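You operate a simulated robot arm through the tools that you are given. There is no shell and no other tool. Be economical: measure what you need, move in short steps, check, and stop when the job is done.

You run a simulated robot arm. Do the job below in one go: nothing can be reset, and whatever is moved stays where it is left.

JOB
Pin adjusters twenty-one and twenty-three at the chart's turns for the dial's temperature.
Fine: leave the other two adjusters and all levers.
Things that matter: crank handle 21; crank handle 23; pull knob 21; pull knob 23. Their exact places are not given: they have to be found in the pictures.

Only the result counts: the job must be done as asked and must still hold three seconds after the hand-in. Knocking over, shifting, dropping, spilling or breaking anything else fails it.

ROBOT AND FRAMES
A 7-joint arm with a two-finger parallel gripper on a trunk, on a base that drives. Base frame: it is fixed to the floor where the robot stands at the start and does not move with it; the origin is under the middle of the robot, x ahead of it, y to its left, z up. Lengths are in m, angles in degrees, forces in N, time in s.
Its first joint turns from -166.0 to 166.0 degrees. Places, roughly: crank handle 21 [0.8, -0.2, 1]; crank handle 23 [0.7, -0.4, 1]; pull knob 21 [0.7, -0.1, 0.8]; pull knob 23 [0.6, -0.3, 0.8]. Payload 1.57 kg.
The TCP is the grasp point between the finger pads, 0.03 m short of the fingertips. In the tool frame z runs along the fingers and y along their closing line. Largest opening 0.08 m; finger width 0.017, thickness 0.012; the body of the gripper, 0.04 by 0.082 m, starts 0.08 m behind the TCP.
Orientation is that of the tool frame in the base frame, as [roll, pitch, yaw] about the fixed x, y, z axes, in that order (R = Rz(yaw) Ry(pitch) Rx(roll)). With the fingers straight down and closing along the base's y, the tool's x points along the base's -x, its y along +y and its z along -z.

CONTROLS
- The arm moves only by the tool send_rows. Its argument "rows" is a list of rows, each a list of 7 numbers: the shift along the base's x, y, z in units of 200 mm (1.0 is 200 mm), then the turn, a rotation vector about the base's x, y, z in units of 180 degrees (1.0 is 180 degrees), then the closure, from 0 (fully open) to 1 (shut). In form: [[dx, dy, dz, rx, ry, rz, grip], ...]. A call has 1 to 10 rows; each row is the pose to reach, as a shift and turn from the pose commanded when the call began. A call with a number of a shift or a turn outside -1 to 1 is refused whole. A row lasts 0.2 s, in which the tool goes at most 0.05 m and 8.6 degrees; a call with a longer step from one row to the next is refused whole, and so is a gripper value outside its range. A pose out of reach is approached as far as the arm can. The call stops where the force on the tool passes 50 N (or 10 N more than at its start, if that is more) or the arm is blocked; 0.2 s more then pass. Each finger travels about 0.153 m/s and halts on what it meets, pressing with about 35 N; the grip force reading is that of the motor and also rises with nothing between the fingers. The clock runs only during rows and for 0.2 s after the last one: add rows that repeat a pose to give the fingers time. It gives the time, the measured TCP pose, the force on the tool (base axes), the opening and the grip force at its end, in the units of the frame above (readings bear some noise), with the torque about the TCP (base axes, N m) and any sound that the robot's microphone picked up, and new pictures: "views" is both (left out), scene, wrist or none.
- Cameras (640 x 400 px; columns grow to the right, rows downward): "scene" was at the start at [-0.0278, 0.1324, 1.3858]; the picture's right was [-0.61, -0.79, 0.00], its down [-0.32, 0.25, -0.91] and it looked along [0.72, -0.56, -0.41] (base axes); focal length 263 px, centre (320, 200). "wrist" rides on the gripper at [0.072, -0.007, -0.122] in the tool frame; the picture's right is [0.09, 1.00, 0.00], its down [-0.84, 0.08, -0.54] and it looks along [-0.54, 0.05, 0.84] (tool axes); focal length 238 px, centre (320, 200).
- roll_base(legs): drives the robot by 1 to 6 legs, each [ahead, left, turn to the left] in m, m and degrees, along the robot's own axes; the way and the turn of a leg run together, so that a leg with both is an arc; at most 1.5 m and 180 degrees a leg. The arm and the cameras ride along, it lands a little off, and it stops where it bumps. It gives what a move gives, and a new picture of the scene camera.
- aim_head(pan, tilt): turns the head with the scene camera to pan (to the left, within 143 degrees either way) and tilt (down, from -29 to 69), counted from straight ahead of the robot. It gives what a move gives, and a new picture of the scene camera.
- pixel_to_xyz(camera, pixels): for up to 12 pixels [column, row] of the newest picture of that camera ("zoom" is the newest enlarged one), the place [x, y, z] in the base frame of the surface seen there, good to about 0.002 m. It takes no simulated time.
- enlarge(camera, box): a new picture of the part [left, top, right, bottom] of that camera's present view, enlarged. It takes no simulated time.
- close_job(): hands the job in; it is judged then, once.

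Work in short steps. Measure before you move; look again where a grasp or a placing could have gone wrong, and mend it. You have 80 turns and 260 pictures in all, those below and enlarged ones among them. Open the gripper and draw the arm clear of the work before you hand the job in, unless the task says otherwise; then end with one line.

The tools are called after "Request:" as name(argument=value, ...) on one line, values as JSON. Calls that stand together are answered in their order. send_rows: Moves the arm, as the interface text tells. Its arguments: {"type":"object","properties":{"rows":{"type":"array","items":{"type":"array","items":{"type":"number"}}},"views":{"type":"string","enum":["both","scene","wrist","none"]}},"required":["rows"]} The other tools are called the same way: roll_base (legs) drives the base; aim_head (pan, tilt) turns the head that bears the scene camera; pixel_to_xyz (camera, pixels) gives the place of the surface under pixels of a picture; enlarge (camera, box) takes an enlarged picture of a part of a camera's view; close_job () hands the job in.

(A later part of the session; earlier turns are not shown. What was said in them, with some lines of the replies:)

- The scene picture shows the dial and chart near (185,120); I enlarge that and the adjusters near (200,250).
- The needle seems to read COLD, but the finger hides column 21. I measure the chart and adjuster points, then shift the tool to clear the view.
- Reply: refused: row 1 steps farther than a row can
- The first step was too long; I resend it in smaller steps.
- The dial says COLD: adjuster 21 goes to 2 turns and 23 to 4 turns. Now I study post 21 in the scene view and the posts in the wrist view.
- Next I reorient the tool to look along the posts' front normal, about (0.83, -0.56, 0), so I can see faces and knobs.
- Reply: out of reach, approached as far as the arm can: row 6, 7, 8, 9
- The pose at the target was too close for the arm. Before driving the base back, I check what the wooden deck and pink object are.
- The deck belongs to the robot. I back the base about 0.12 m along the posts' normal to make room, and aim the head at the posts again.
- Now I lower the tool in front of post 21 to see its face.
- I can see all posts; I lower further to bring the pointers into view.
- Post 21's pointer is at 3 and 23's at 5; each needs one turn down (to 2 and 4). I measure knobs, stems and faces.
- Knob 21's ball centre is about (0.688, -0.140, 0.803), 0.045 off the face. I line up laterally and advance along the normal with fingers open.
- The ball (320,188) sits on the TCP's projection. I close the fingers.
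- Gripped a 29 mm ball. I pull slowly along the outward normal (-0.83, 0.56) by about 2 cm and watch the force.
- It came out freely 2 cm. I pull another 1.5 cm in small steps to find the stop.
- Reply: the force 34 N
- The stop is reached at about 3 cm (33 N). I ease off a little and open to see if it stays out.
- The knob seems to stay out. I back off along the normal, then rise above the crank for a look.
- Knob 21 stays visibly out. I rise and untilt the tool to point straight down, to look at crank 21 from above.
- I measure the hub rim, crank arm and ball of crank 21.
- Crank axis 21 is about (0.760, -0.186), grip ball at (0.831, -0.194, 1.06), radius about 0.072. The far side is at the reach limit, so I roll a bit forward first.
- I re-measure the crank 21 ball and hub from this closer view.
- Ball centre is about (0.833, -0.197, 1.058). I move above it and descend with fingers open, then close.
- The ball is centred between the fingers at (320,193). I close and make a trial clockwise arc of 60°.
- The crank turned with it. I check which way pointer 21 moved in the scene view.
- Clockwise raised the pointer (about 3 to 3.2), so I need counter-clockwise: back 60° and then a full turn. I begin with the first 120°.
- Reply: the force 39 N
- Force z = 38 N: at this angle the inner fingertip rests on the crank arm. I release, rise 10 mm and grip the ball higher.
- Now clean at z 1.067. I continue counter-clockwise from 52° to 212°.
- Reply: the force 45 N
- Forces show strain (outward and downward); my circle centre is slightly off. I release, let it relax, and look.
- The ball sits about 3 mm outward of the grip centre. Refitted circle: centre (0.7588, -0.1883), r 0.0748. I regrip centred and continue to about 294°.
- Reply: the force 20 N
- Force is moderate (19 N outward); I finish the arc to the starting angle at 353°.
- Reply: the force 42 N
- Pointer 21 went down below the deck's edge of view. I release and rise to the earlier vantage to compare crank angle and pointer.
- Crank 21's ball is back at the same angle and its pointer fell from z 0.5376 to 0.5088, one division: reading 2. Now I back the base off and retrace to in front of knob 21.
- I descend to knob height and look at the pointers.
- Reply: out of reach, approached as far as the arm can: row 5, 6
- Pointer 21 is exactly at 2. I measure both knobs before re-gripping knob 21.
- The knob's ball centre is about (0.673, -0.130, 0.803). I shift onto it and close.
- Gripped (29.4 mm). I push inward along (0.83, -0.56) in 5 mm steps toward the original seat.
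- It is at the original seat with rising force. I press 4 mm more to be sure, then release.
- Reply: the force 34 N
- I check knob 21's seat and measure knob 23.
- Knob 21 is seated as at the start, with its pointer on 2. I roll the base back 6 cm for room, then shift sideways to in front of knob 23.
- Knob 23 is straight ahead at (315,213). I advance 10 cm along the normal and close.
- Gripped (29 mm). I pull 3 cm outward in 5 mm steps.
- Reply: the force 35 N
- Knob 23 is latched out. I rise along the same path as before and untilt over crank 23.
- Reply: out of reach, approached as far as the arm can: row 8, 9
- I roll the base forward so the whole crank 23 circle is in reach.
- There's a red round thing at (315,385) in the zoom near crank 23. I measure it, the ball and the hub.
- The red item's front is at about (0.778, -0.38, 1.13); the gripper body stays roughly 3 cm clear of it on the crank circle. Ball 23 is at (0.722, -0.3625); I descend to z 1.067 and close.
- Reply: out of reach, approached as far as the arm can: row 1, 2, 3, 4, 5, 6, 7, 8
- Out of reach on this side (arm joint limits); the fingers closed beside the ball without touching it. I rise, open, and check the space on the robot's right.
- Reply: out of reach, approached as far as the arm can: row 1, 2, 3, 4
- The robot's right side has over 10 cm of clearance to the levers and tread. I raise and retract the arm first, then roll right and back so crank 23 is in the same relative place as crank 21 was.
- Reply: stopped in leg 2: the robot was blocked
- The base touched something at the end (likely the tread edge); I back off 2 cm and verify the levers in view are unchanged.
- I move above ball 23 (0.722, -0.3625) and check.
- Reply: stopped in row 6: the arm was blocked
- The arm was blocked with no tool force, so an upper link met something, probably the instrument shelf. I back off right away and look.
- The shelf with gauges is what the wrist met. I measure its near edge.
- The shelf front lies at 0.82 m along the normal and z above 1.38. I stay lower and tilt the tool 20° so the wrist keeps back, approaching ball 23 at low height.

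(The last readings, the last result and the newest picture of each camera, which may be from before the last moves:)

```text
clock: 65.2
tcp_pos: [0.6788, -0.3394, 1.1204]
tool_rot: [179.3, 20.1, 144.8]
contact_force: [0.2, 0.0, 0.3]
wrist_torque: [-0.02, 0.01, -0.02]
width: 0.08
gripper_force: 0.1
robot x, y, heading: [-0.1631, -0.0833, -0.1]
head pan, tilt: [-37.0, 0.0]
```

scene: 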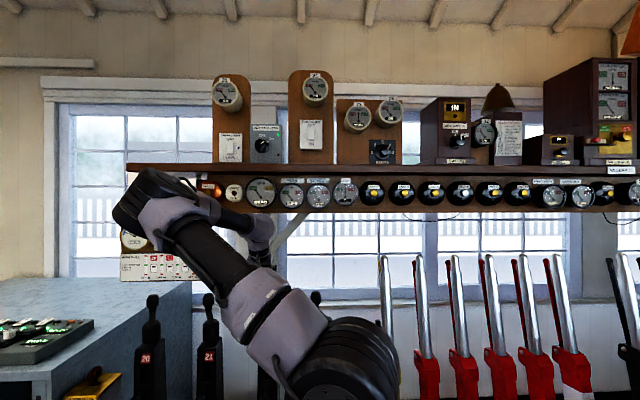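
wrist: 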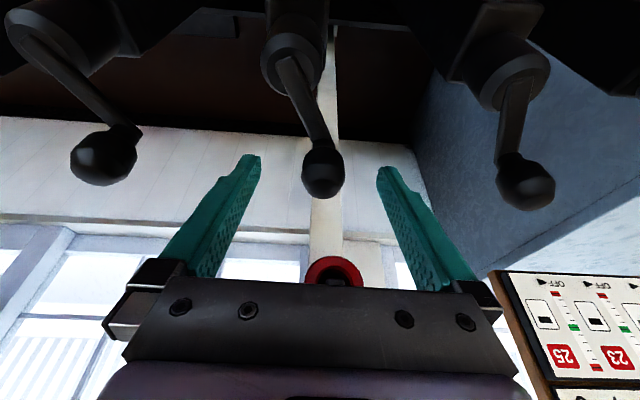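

Clear of the shelf. I move over the ball and down to z 1.066, then close.

Request:
send_rows(rows=[[0.11, -0.06, -0.04, 0, 0, 0, 0], [0.215, -0.115, -0.075, 0, 0, 0, 0], [0.215, -0.115, -0.18, 0, 0, 0, 0], [0.215, -0.115, -0.272, 0, 0, 0, 0], [0.215, -0.115, -0.272, 0, 0, 0, 0]], views="wrist")

```text
clock: 66.4
tcp_pos: [0.7229, -0.3631, 1.0669]
tool_rot: [179.3, 20.0, 144.9]
contact_force: [0.7, 0.0, 0.2]
wrist_torque: [0.0, -0.03, -0.01]
width: 0.0799
gripper_force: 0.1
robot x, y, heading: [-0.1637, -0.0782, 0.3]
head pan, tilt: [-37.0, 0.0]
```

wrist: 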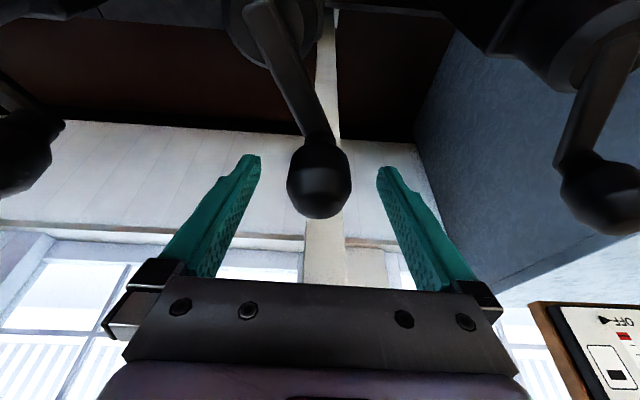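

Ball is centred at (320,180). I close and crank counter-clockwise the first 100°.

Request:
send_rows(rows=[[0, 0, 0, 0, 0, 0, 1], [0, 0, 0, 0, 0, 0, 1], [-0.0075, 0.1305, 0, 0, 0, 0, 1], [-0.059, 0.25, 0, 0, 0, 0, 1], [-0.1485, 0.3445, 0, 0, 0, 0, 1], [-0.2645, 0.403, 0, 0, 0, 0, 1], [-0.394, 0.4185, 0, 0, 0, 0, 1]], views="wrist")

```text
clock: 68.0
tcp_pos: [0.6429, -0.2803, 1.0664]
tool_rot: [179.2, 20.0, 144.8]
contact_force: [-0.7, 1.3, -8.4]
wrist_torque: [-0.73, 1.59, 0.0]
width: 0.0408
gripper_force: 45.3
robot x, y, heading: [-0.1663, -0.0804, -0.2]
head pan, tilt: [-37.0, 0.0]
```

wrist: 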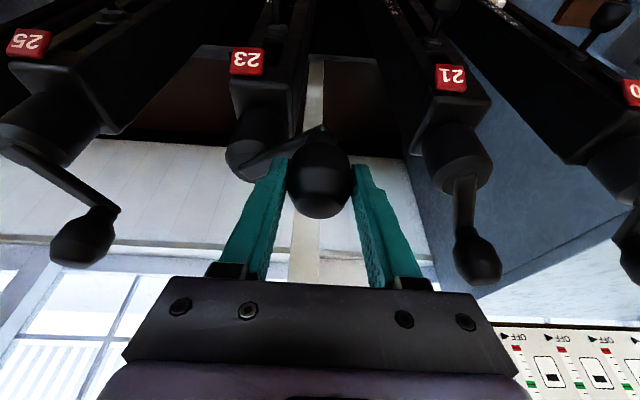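

Force is low. I continue from 93° to 213°.

Request:
send_rows(rows=[[-0.127, -0.03, 0, 0, 0, 0, 1], [-0.2355, -0.1015, 0, 0, 0, 0, 1], [-0.3135, -0.206, 0, 0, 0, 0, 1], [-0.351, -0.3305, 0, 0, 0, 0, 1], [-0.3435, -0.461, 0, 0, 0, 0, 1], [-0.292, -0.5805, 0, 0, 0, 0, 1]], views="wrist")

```text
clock: 69.4
tcp_pos: [0.5876, -0.3968, 1.0662]
tool_rot: [179.3, 20.1, 144.9]
contact_force: [-3.7, -0.8, -22.6]
wrist_torque: [-1.52, 0.24, -0.02]
width: 0.0403
gripper_force: 45.4
robot x, y, heading: [-0.1649, -0.085, 0.2]
head pan, tilt: [-37.0, 0.0]
```

wrist: 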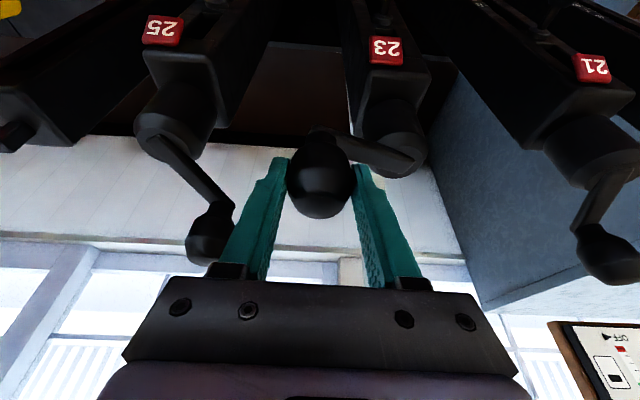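

A 22 N downward strain built up, so I release, regrip, and continue to 293°.

Request:
send_rows(rows=[[0, 0, 0, 0, 0, 0, 0.35], [0, 0, 0, 0, 0, 0, 0.35], [0, 0, 0, 0, 0, 0, 1], [0, 0, 0, 0, 0, 0, 1], [0.0895, -0.0945, 0, 0, 0, 0, 1], [0.2055, -0.153, 0, 0, 0, 0, 1], [0.335, -0.1685, 0, 0, 0, 0, 1], [0.462, -0.1385, 0, 0, 0, 0, 1]], views="wrist")

```text
clock: 71.2
tcp_pos: [0.6784, -0.4216, 1.0672]
tool_rot: [179.2, 20.1, 144.9]
contact_force: [-7.2, 18.4, 11.3]
wrist_torque: [-1.57, 0.44, 0.08]
width: 0.0405
gripper_force: 45.0
robot x, y, heading: [-0.1664, -0.0787, 0.0]
head pan, tilt: [-37.0, 0.0]
```

wrist: 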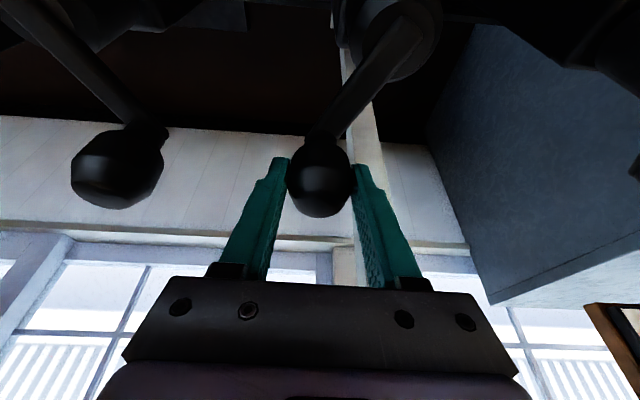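

I complete the turn to 353°.

Request:
send_rows(rows=[[0.107, 0.0735, 0, 0, 0, 0, 1], [0.1845, 0.177, 0, 0, 0, 0, 1], [0.2215, 0.301, 0, 0, 0, 0, 1], [0.2215, 0.301, 0, 0, 0, 0, 1]], views="none")

Request:
send_rows(rows=[[0, 0, 0, 0, 0, 0, 0], [0, 0, 0, 0, 0, 0, 0], [-0.02, 0.013, 0.1, 0, 0, 0, 0], [-0.05, 0.033, 0.22, 0, 0, 0, 0], [-0.215, 0.115, 0.27, 0, 0, 0, 0], [-0.215, 0.115, 0.27, 0, 0, 0, 0]], views="wrist")

Request:
enlarge(camera="wrist", box=[180, 0, 460, 220])

```text
clock: 72.2
tcp_pos: [0.7218, -0.365, 1.0678]
tool_rot: [179.4, 20.2, 144.9]
contact_force: [-4.1, 1.1, 11.1]
wrist_torque: [-1.49, 0.82, -0.01]
width: 0.0405
gripper_force: 45.0
robot x, y, heading: [-0.1687, -0.0841, -0.2]
head pan, tilt: [-37.0, 0.0]
```

```text
clock: 73.6
tcp_pos: [0.6798, -0.3415, 1.1196]
tool_rot: [179.3, 20.0, 144.8]
contact_force: [-0.5, -0.1, 0.6]
wrist_torque: [0.0, 0.0, -0.02]
width: 0.0802
gripper_force: 0.0
robot x, y, heading: [-0.1655, -0.0835, 0.0]
head pan, tilt: [-37.0, 0.0]
```

wrist: 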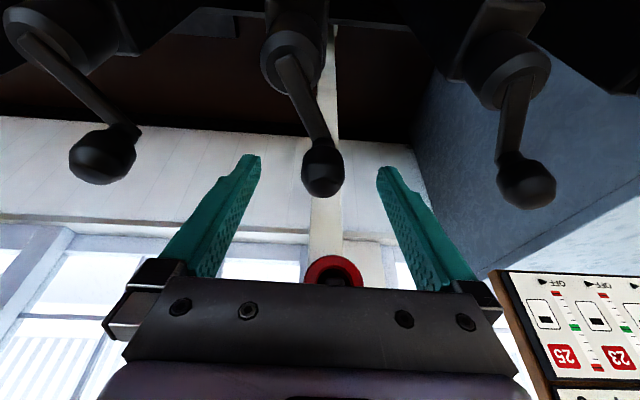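

```text
1.82 times, centred on (320, 110) of wrist
```

zoom: 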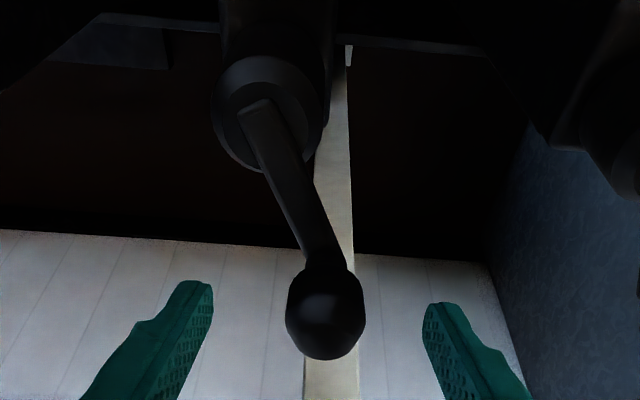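

Crank 23 is back at exactly the same picture position. I back the base off, then bring the tool to 45° in front of post 23.

Request:
roll_base(legs=[[-0.08, 0.05, 0]])

Request:
send_rows(rows=[[-0.2, 0.08, 0, -0.0195, -0.0288, 0.0017, 0], [-0.4, 0.16, 0, -0.039, -0.0576, 0.0034, 0], [-0.55, 0.22, -0.15, -0.0585, -0.0864, 0.005, 0], [-0.6, 0.2425, -0.35, -0.0778, -0.1152, 0.0067, 0], [-0.6, 0.2425, -0.55, -0.0778, -0.1152, 0.0067, 0], [-0.6, 0.2425, -0.75, -0.0778, -0.1152, 0.0067, 0], [-0.6, 0.2425, -0.95, -0.0778, -0.1152, 0.0067, 0], [-0.6, 0.2425, -0.95, -0.0778, -0.1152, 0.0067, 0]], views="wrist")

```text
clock: 74.7
tcp_pos: [0.5993, -0.2908, 1.1191]
tool_rot: [179.3, 20.1, 144.7]
contact_force: [-0.5, -0.7, 0.2]
wrist_torque: [0.02, -0.01, 0.02]
width: 0.0798
gripper_force: 0.0
robot x, y, heading: [-0.2476, -0.0305, -0.2]
head pan, tilt: [-37.0, 0.0]
```

scene: 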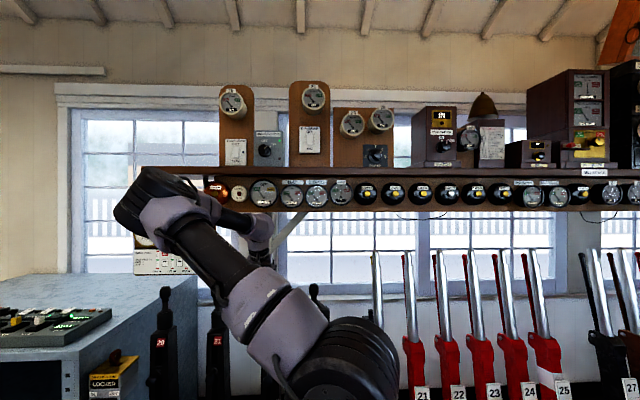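

```text
clock: 76.5
tcp_pos: [0.4797, -0.2427, 0.9286]
tool_rot: [178.9, 45.0, 146.0]
contact_force: [0.0, -0.1, -0.1]
wrist_torque: [0.01, 0.0, -0.01]
width: 0.0801
gripper_force: 0.1
robot x, y, heading: [-0.2468, -0.035, 0.1]
head pan, tilt: [-37.0, 0.0]
```

wrist: 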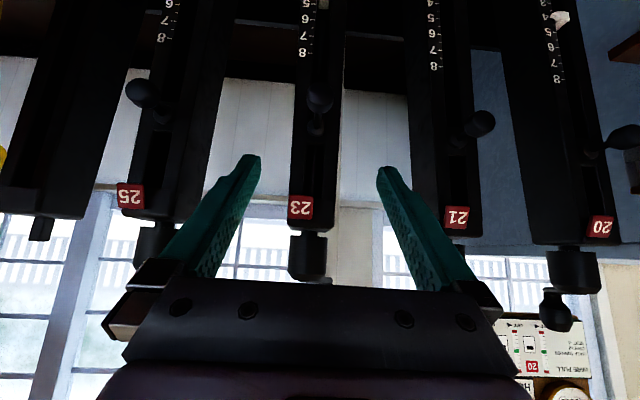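

I descend to knob height and check the pointers.

Request:
send_rows(rows=[[0, 0, -0.2, 0, 0, 0, 0], [0, 0, -0.4, 0, 0, 0, 0], [0.03, -0.02, -0.626, 0, 0, 0, 0], [0.03, -0.02, -0.626, 0, 0, 0, 0]], views="wrist")

Request:
enlarge(camera="wrist", box=[120, 0, 620, 260])

```text
clock: 77.5
tcp_pos: [0.4846, -0.2484, 0.8044]
tool_rot: [178.8, 45.1, 145.8]
contact_force: [0.1, -0.3, 0.3]
wrist_torque: [0.0, 0.02, 0.01]
width: 0.0799
gripper_force: 0.1
robot x, y, heading: [-0.2483, -0.0314, -0.0]
head pan, tilt: [-37.0, 0.0]
```

wrist: 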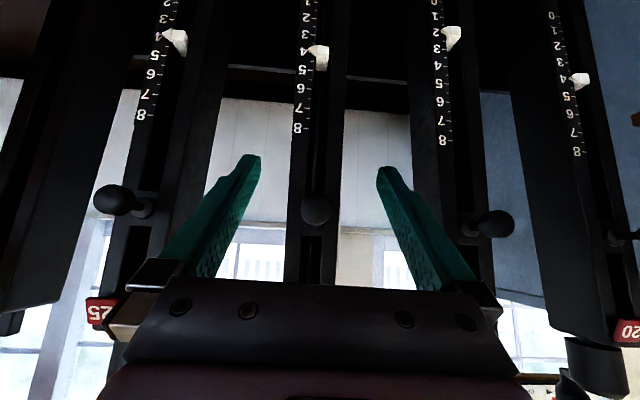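

```text
1.28 times, centred on (370, 130) of wrist
```

zoom: 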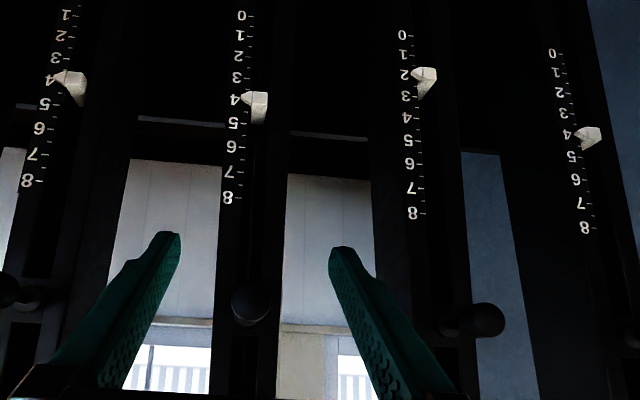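

All read right: 25=4, 23=4, 21=2, 20=4. I advance onto knob 23's ball and close.

Request:
send_rows(rows=[[0.1, -0.062, 0, 0, 0, 0, 0], [0.2, -0.124, -0.007, 0, 0, 0, 0], [0.3, -0.186, -0.007, 0, 0, 0, 0], [0.377, -0.233, -0.007, 0, 0, 0, 0], [0.377, -0.233, -0.007, 0, 0, 0, 0], [0.377, -0.233, -0.007, 0, 0, 0, 1], [0.377, -0.233, -0.007, 0, 0, 0, 1], [0.377, -0.233, -0.007, 0, 0, 0, 1]], views="wrist")

```text
clock: 79.3
tcp_pos: [0.56, -0.2948, 0.8023]
tool_rot: [179.0, 45.1, 145.9]
contact_force: [-3.5, -9.3, -0.1]
wrist_torque: [-0.01, 0.03, -0.4]
width: 0.0293
gripper_force: 39.0
robot x, y, heading: [-0.2446, -0.0295, -0.0]
head pan, tilt: [-37.0, 0.0]
```

wrist: 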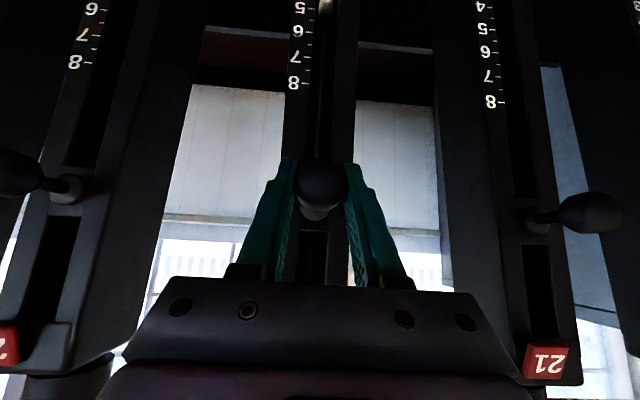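

Gripped. I push it in along the normal with a slight lateral correction.

Request:
send_rows(rows=[[0.0168, -0.02, 0, 0, 0, 0, 1], [0.0376, -0.034, 0, 0, 0, 0, 1], [0.0584, -0.048, 0, 0, 0, 0, 1], [0.0792, -0.062, 0, 0, 0, 0, 1], [0.096, -0.0735, 0, 0, 0, 0, 1], [0.11, -0.083, 0, 0, 0, 0, 1]], views="none")

```text
clock: 80.7
tcp_pos: [0.5795, -0.31, 0.8034]
tool_rot: [179.1, 45.0, 145.9]
contact_force: [-31.3, 13.5, -1.1]
wrist_torque: [0.09, 0.15, -0.43]
width: 0.0295
gripper_force: 39.2
robot x, y, heading: [-0.249, -0.0284, 0.1]
head pan, tilt: [-37.0, 0.0]
```

Seated with 34 N at the stop. I ease off, open, and withdraw to inspect.

Request:
send_rows(rows=[[-0.016, 0.0108, 0, 0, 0, 0, 1], [-0.016, 0.0108, 0, 0, 0, 0, 0], [-0.016, 0.0108, 0, 0, 0, 0, 0], [-0.17, 0.115, 0, 0, 0, 0, 0], [-0.34, 0.23, 0, 0, 0, 0, 0], [-0.47, 0.315, 0, 0, 0, 0, 0], [-0.47, 0.315, 0, 0, 0, 0, 0]], views="wrist")

Request:
enlarge(camera="wrist", box=[120, 0, 620, 260])

Request:
pixel_to_xyz(camera="wrist", pixels=[[314, 212], [314, 217], [490, 223]])

```text
clock: 82.3
tcp_pos: [0.4888, -0.2458, 0.8038]
tool_rot: [178.9, 45.0, 145.8]
contact_force: [0.9, -0.8, 0.3]
wrist_torque: [0.03, -0.05, 0.02]
width: 0.0798
gripper_force: 0.1
robot x, y, heading: [-0.2456, -0.0315, 0.0]
head pan, tilt: [-37.0, 0.0]
```

wrist: 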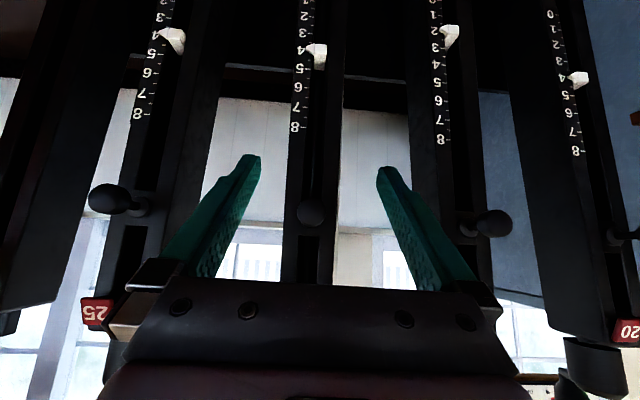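

```text
1.28 times, centred on (370, 130) of wrist
```

zoom: 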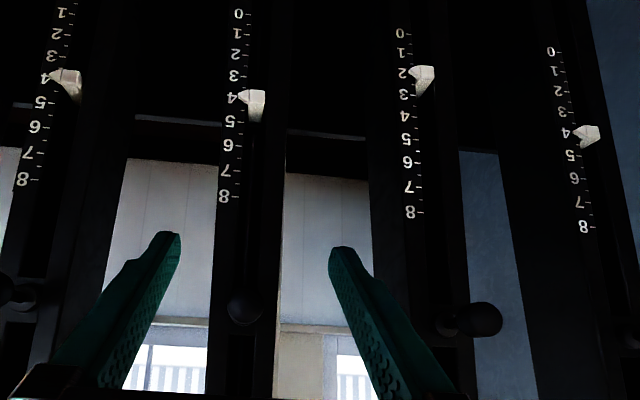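

```text
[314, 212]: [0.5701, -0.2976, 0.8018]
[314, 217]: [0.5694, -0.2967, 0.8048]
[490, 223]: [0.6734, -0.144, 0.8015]
```

Knob 23 is seated at the same depth as 21. I retract the arm up and away, and recheck the dial.

Request:
send_rows(rows=[[-0.02, 0.013, 0.2, 0, 0, 0, 0], [-0.02, 0.013, 0.4, 0, 0, 0, 0], [-0.02, 0.013, 0.6, 0, 0, 0, 0], [-0.02, 0.013, 0.8, 0, 0, 0, 0], [-0.02, 0.013, 1.0, 0, 0, 0, 0]], views="none")

Request:
roll_base(legs=[[-0.05, 0.03, 0]])

Request:
aim_head(pan=-30, tilt=20)

Request:
enlarge(camera="wrist", box=[120, 0, 620, 260])

```text
clock: 83.5
tcp_pos: [0.4848, -0.2462, 1.0048]
tool_rot: [179.0, 45.1, 145.7]
contact_force: [-0.1, -0.4, 0.6]
wrist_torque: [-0.03, 0.02, -0.02]
width: 0.0803
gripper_force: 0.1
robot x, y, heading: [-0.2445, -0.0303, 0.1]
head pan, tilt: [-37.0, 0.0]
```

```text
clock: 84.5
tcp_pos: [0.4337, -0.2135, 1.0042]
tool_rot: [178.9, 45.2, 145.8]
contact_force: [1.2, -0.1, 0.2]
wrist_torque: [-0.02, -0.02, -0.01]
width: 0.0799
gripper_force: 0.0
robot x, y, heading: [-0.2964, 0.0008, 0.1]
head pan, tilt: [-37.0, 0.0]
```

scene: 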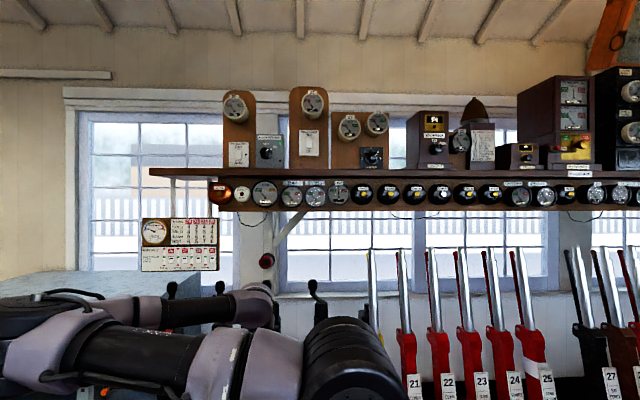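

```text
clock: 85.3
tcp_pos: [0.4343, -0.2138, 1.0048]
tool_rot: [178.8, 45.1, 145.8]
contact_force: [-0.1, 0.4, -0.8]
wrist_torque: [0.01, -0.01, -0.01]
width: 0.08
gripper_force: 0.1
robot x, y, heading: [-0.2956, 0.002, -0.1]
head pan, tilt: [-30.0, 20.0]
```

scene: 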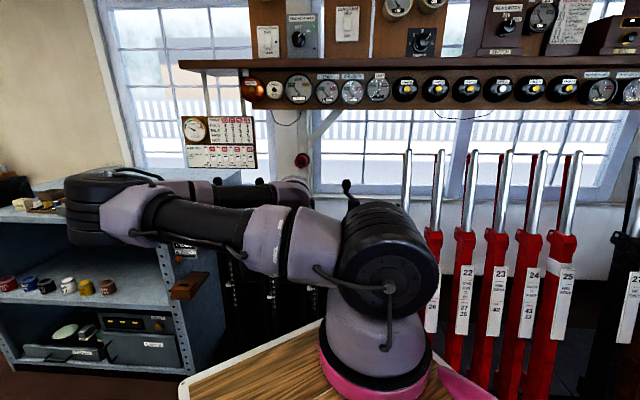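

```text
1.28 times, centred on (370, 130) of wrist
```

zoom: 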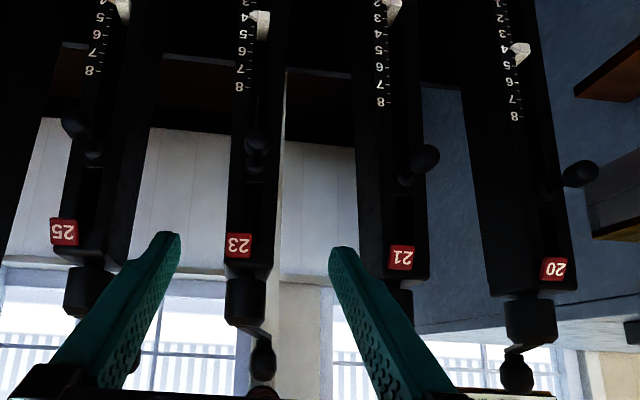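

I check the dial once more before handing in.

Request:
enlarge(camera="scene", box=[170, 105, 270, 175])

```text
5.71 times, centred on (220, 140) of scene
```

zoom: 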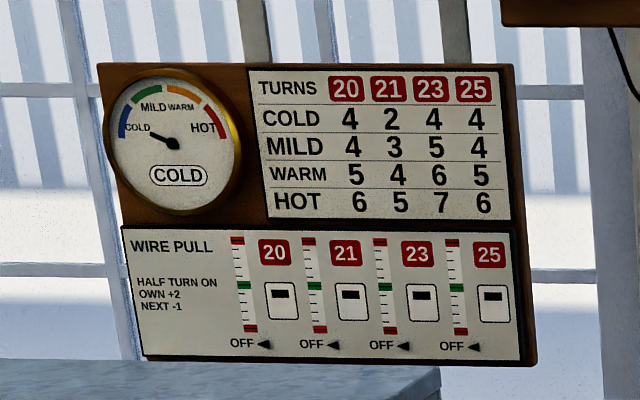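

The dial still reads COLD, pointer 21 is at 2 and 23 is at 4, both pins are seated and the arm is clear. I hand in.

Request:
close_job()

```text
The job is handed in.
```

Adjuster 21 is pinned at 2 turns and adjuster 23 at 4, the chart's COLD values; 20 and 25 still read 4, no lever was moved, though the base and an upper arm link each bumped something once (probably the tread and the shelf) with nothing seen to shift.
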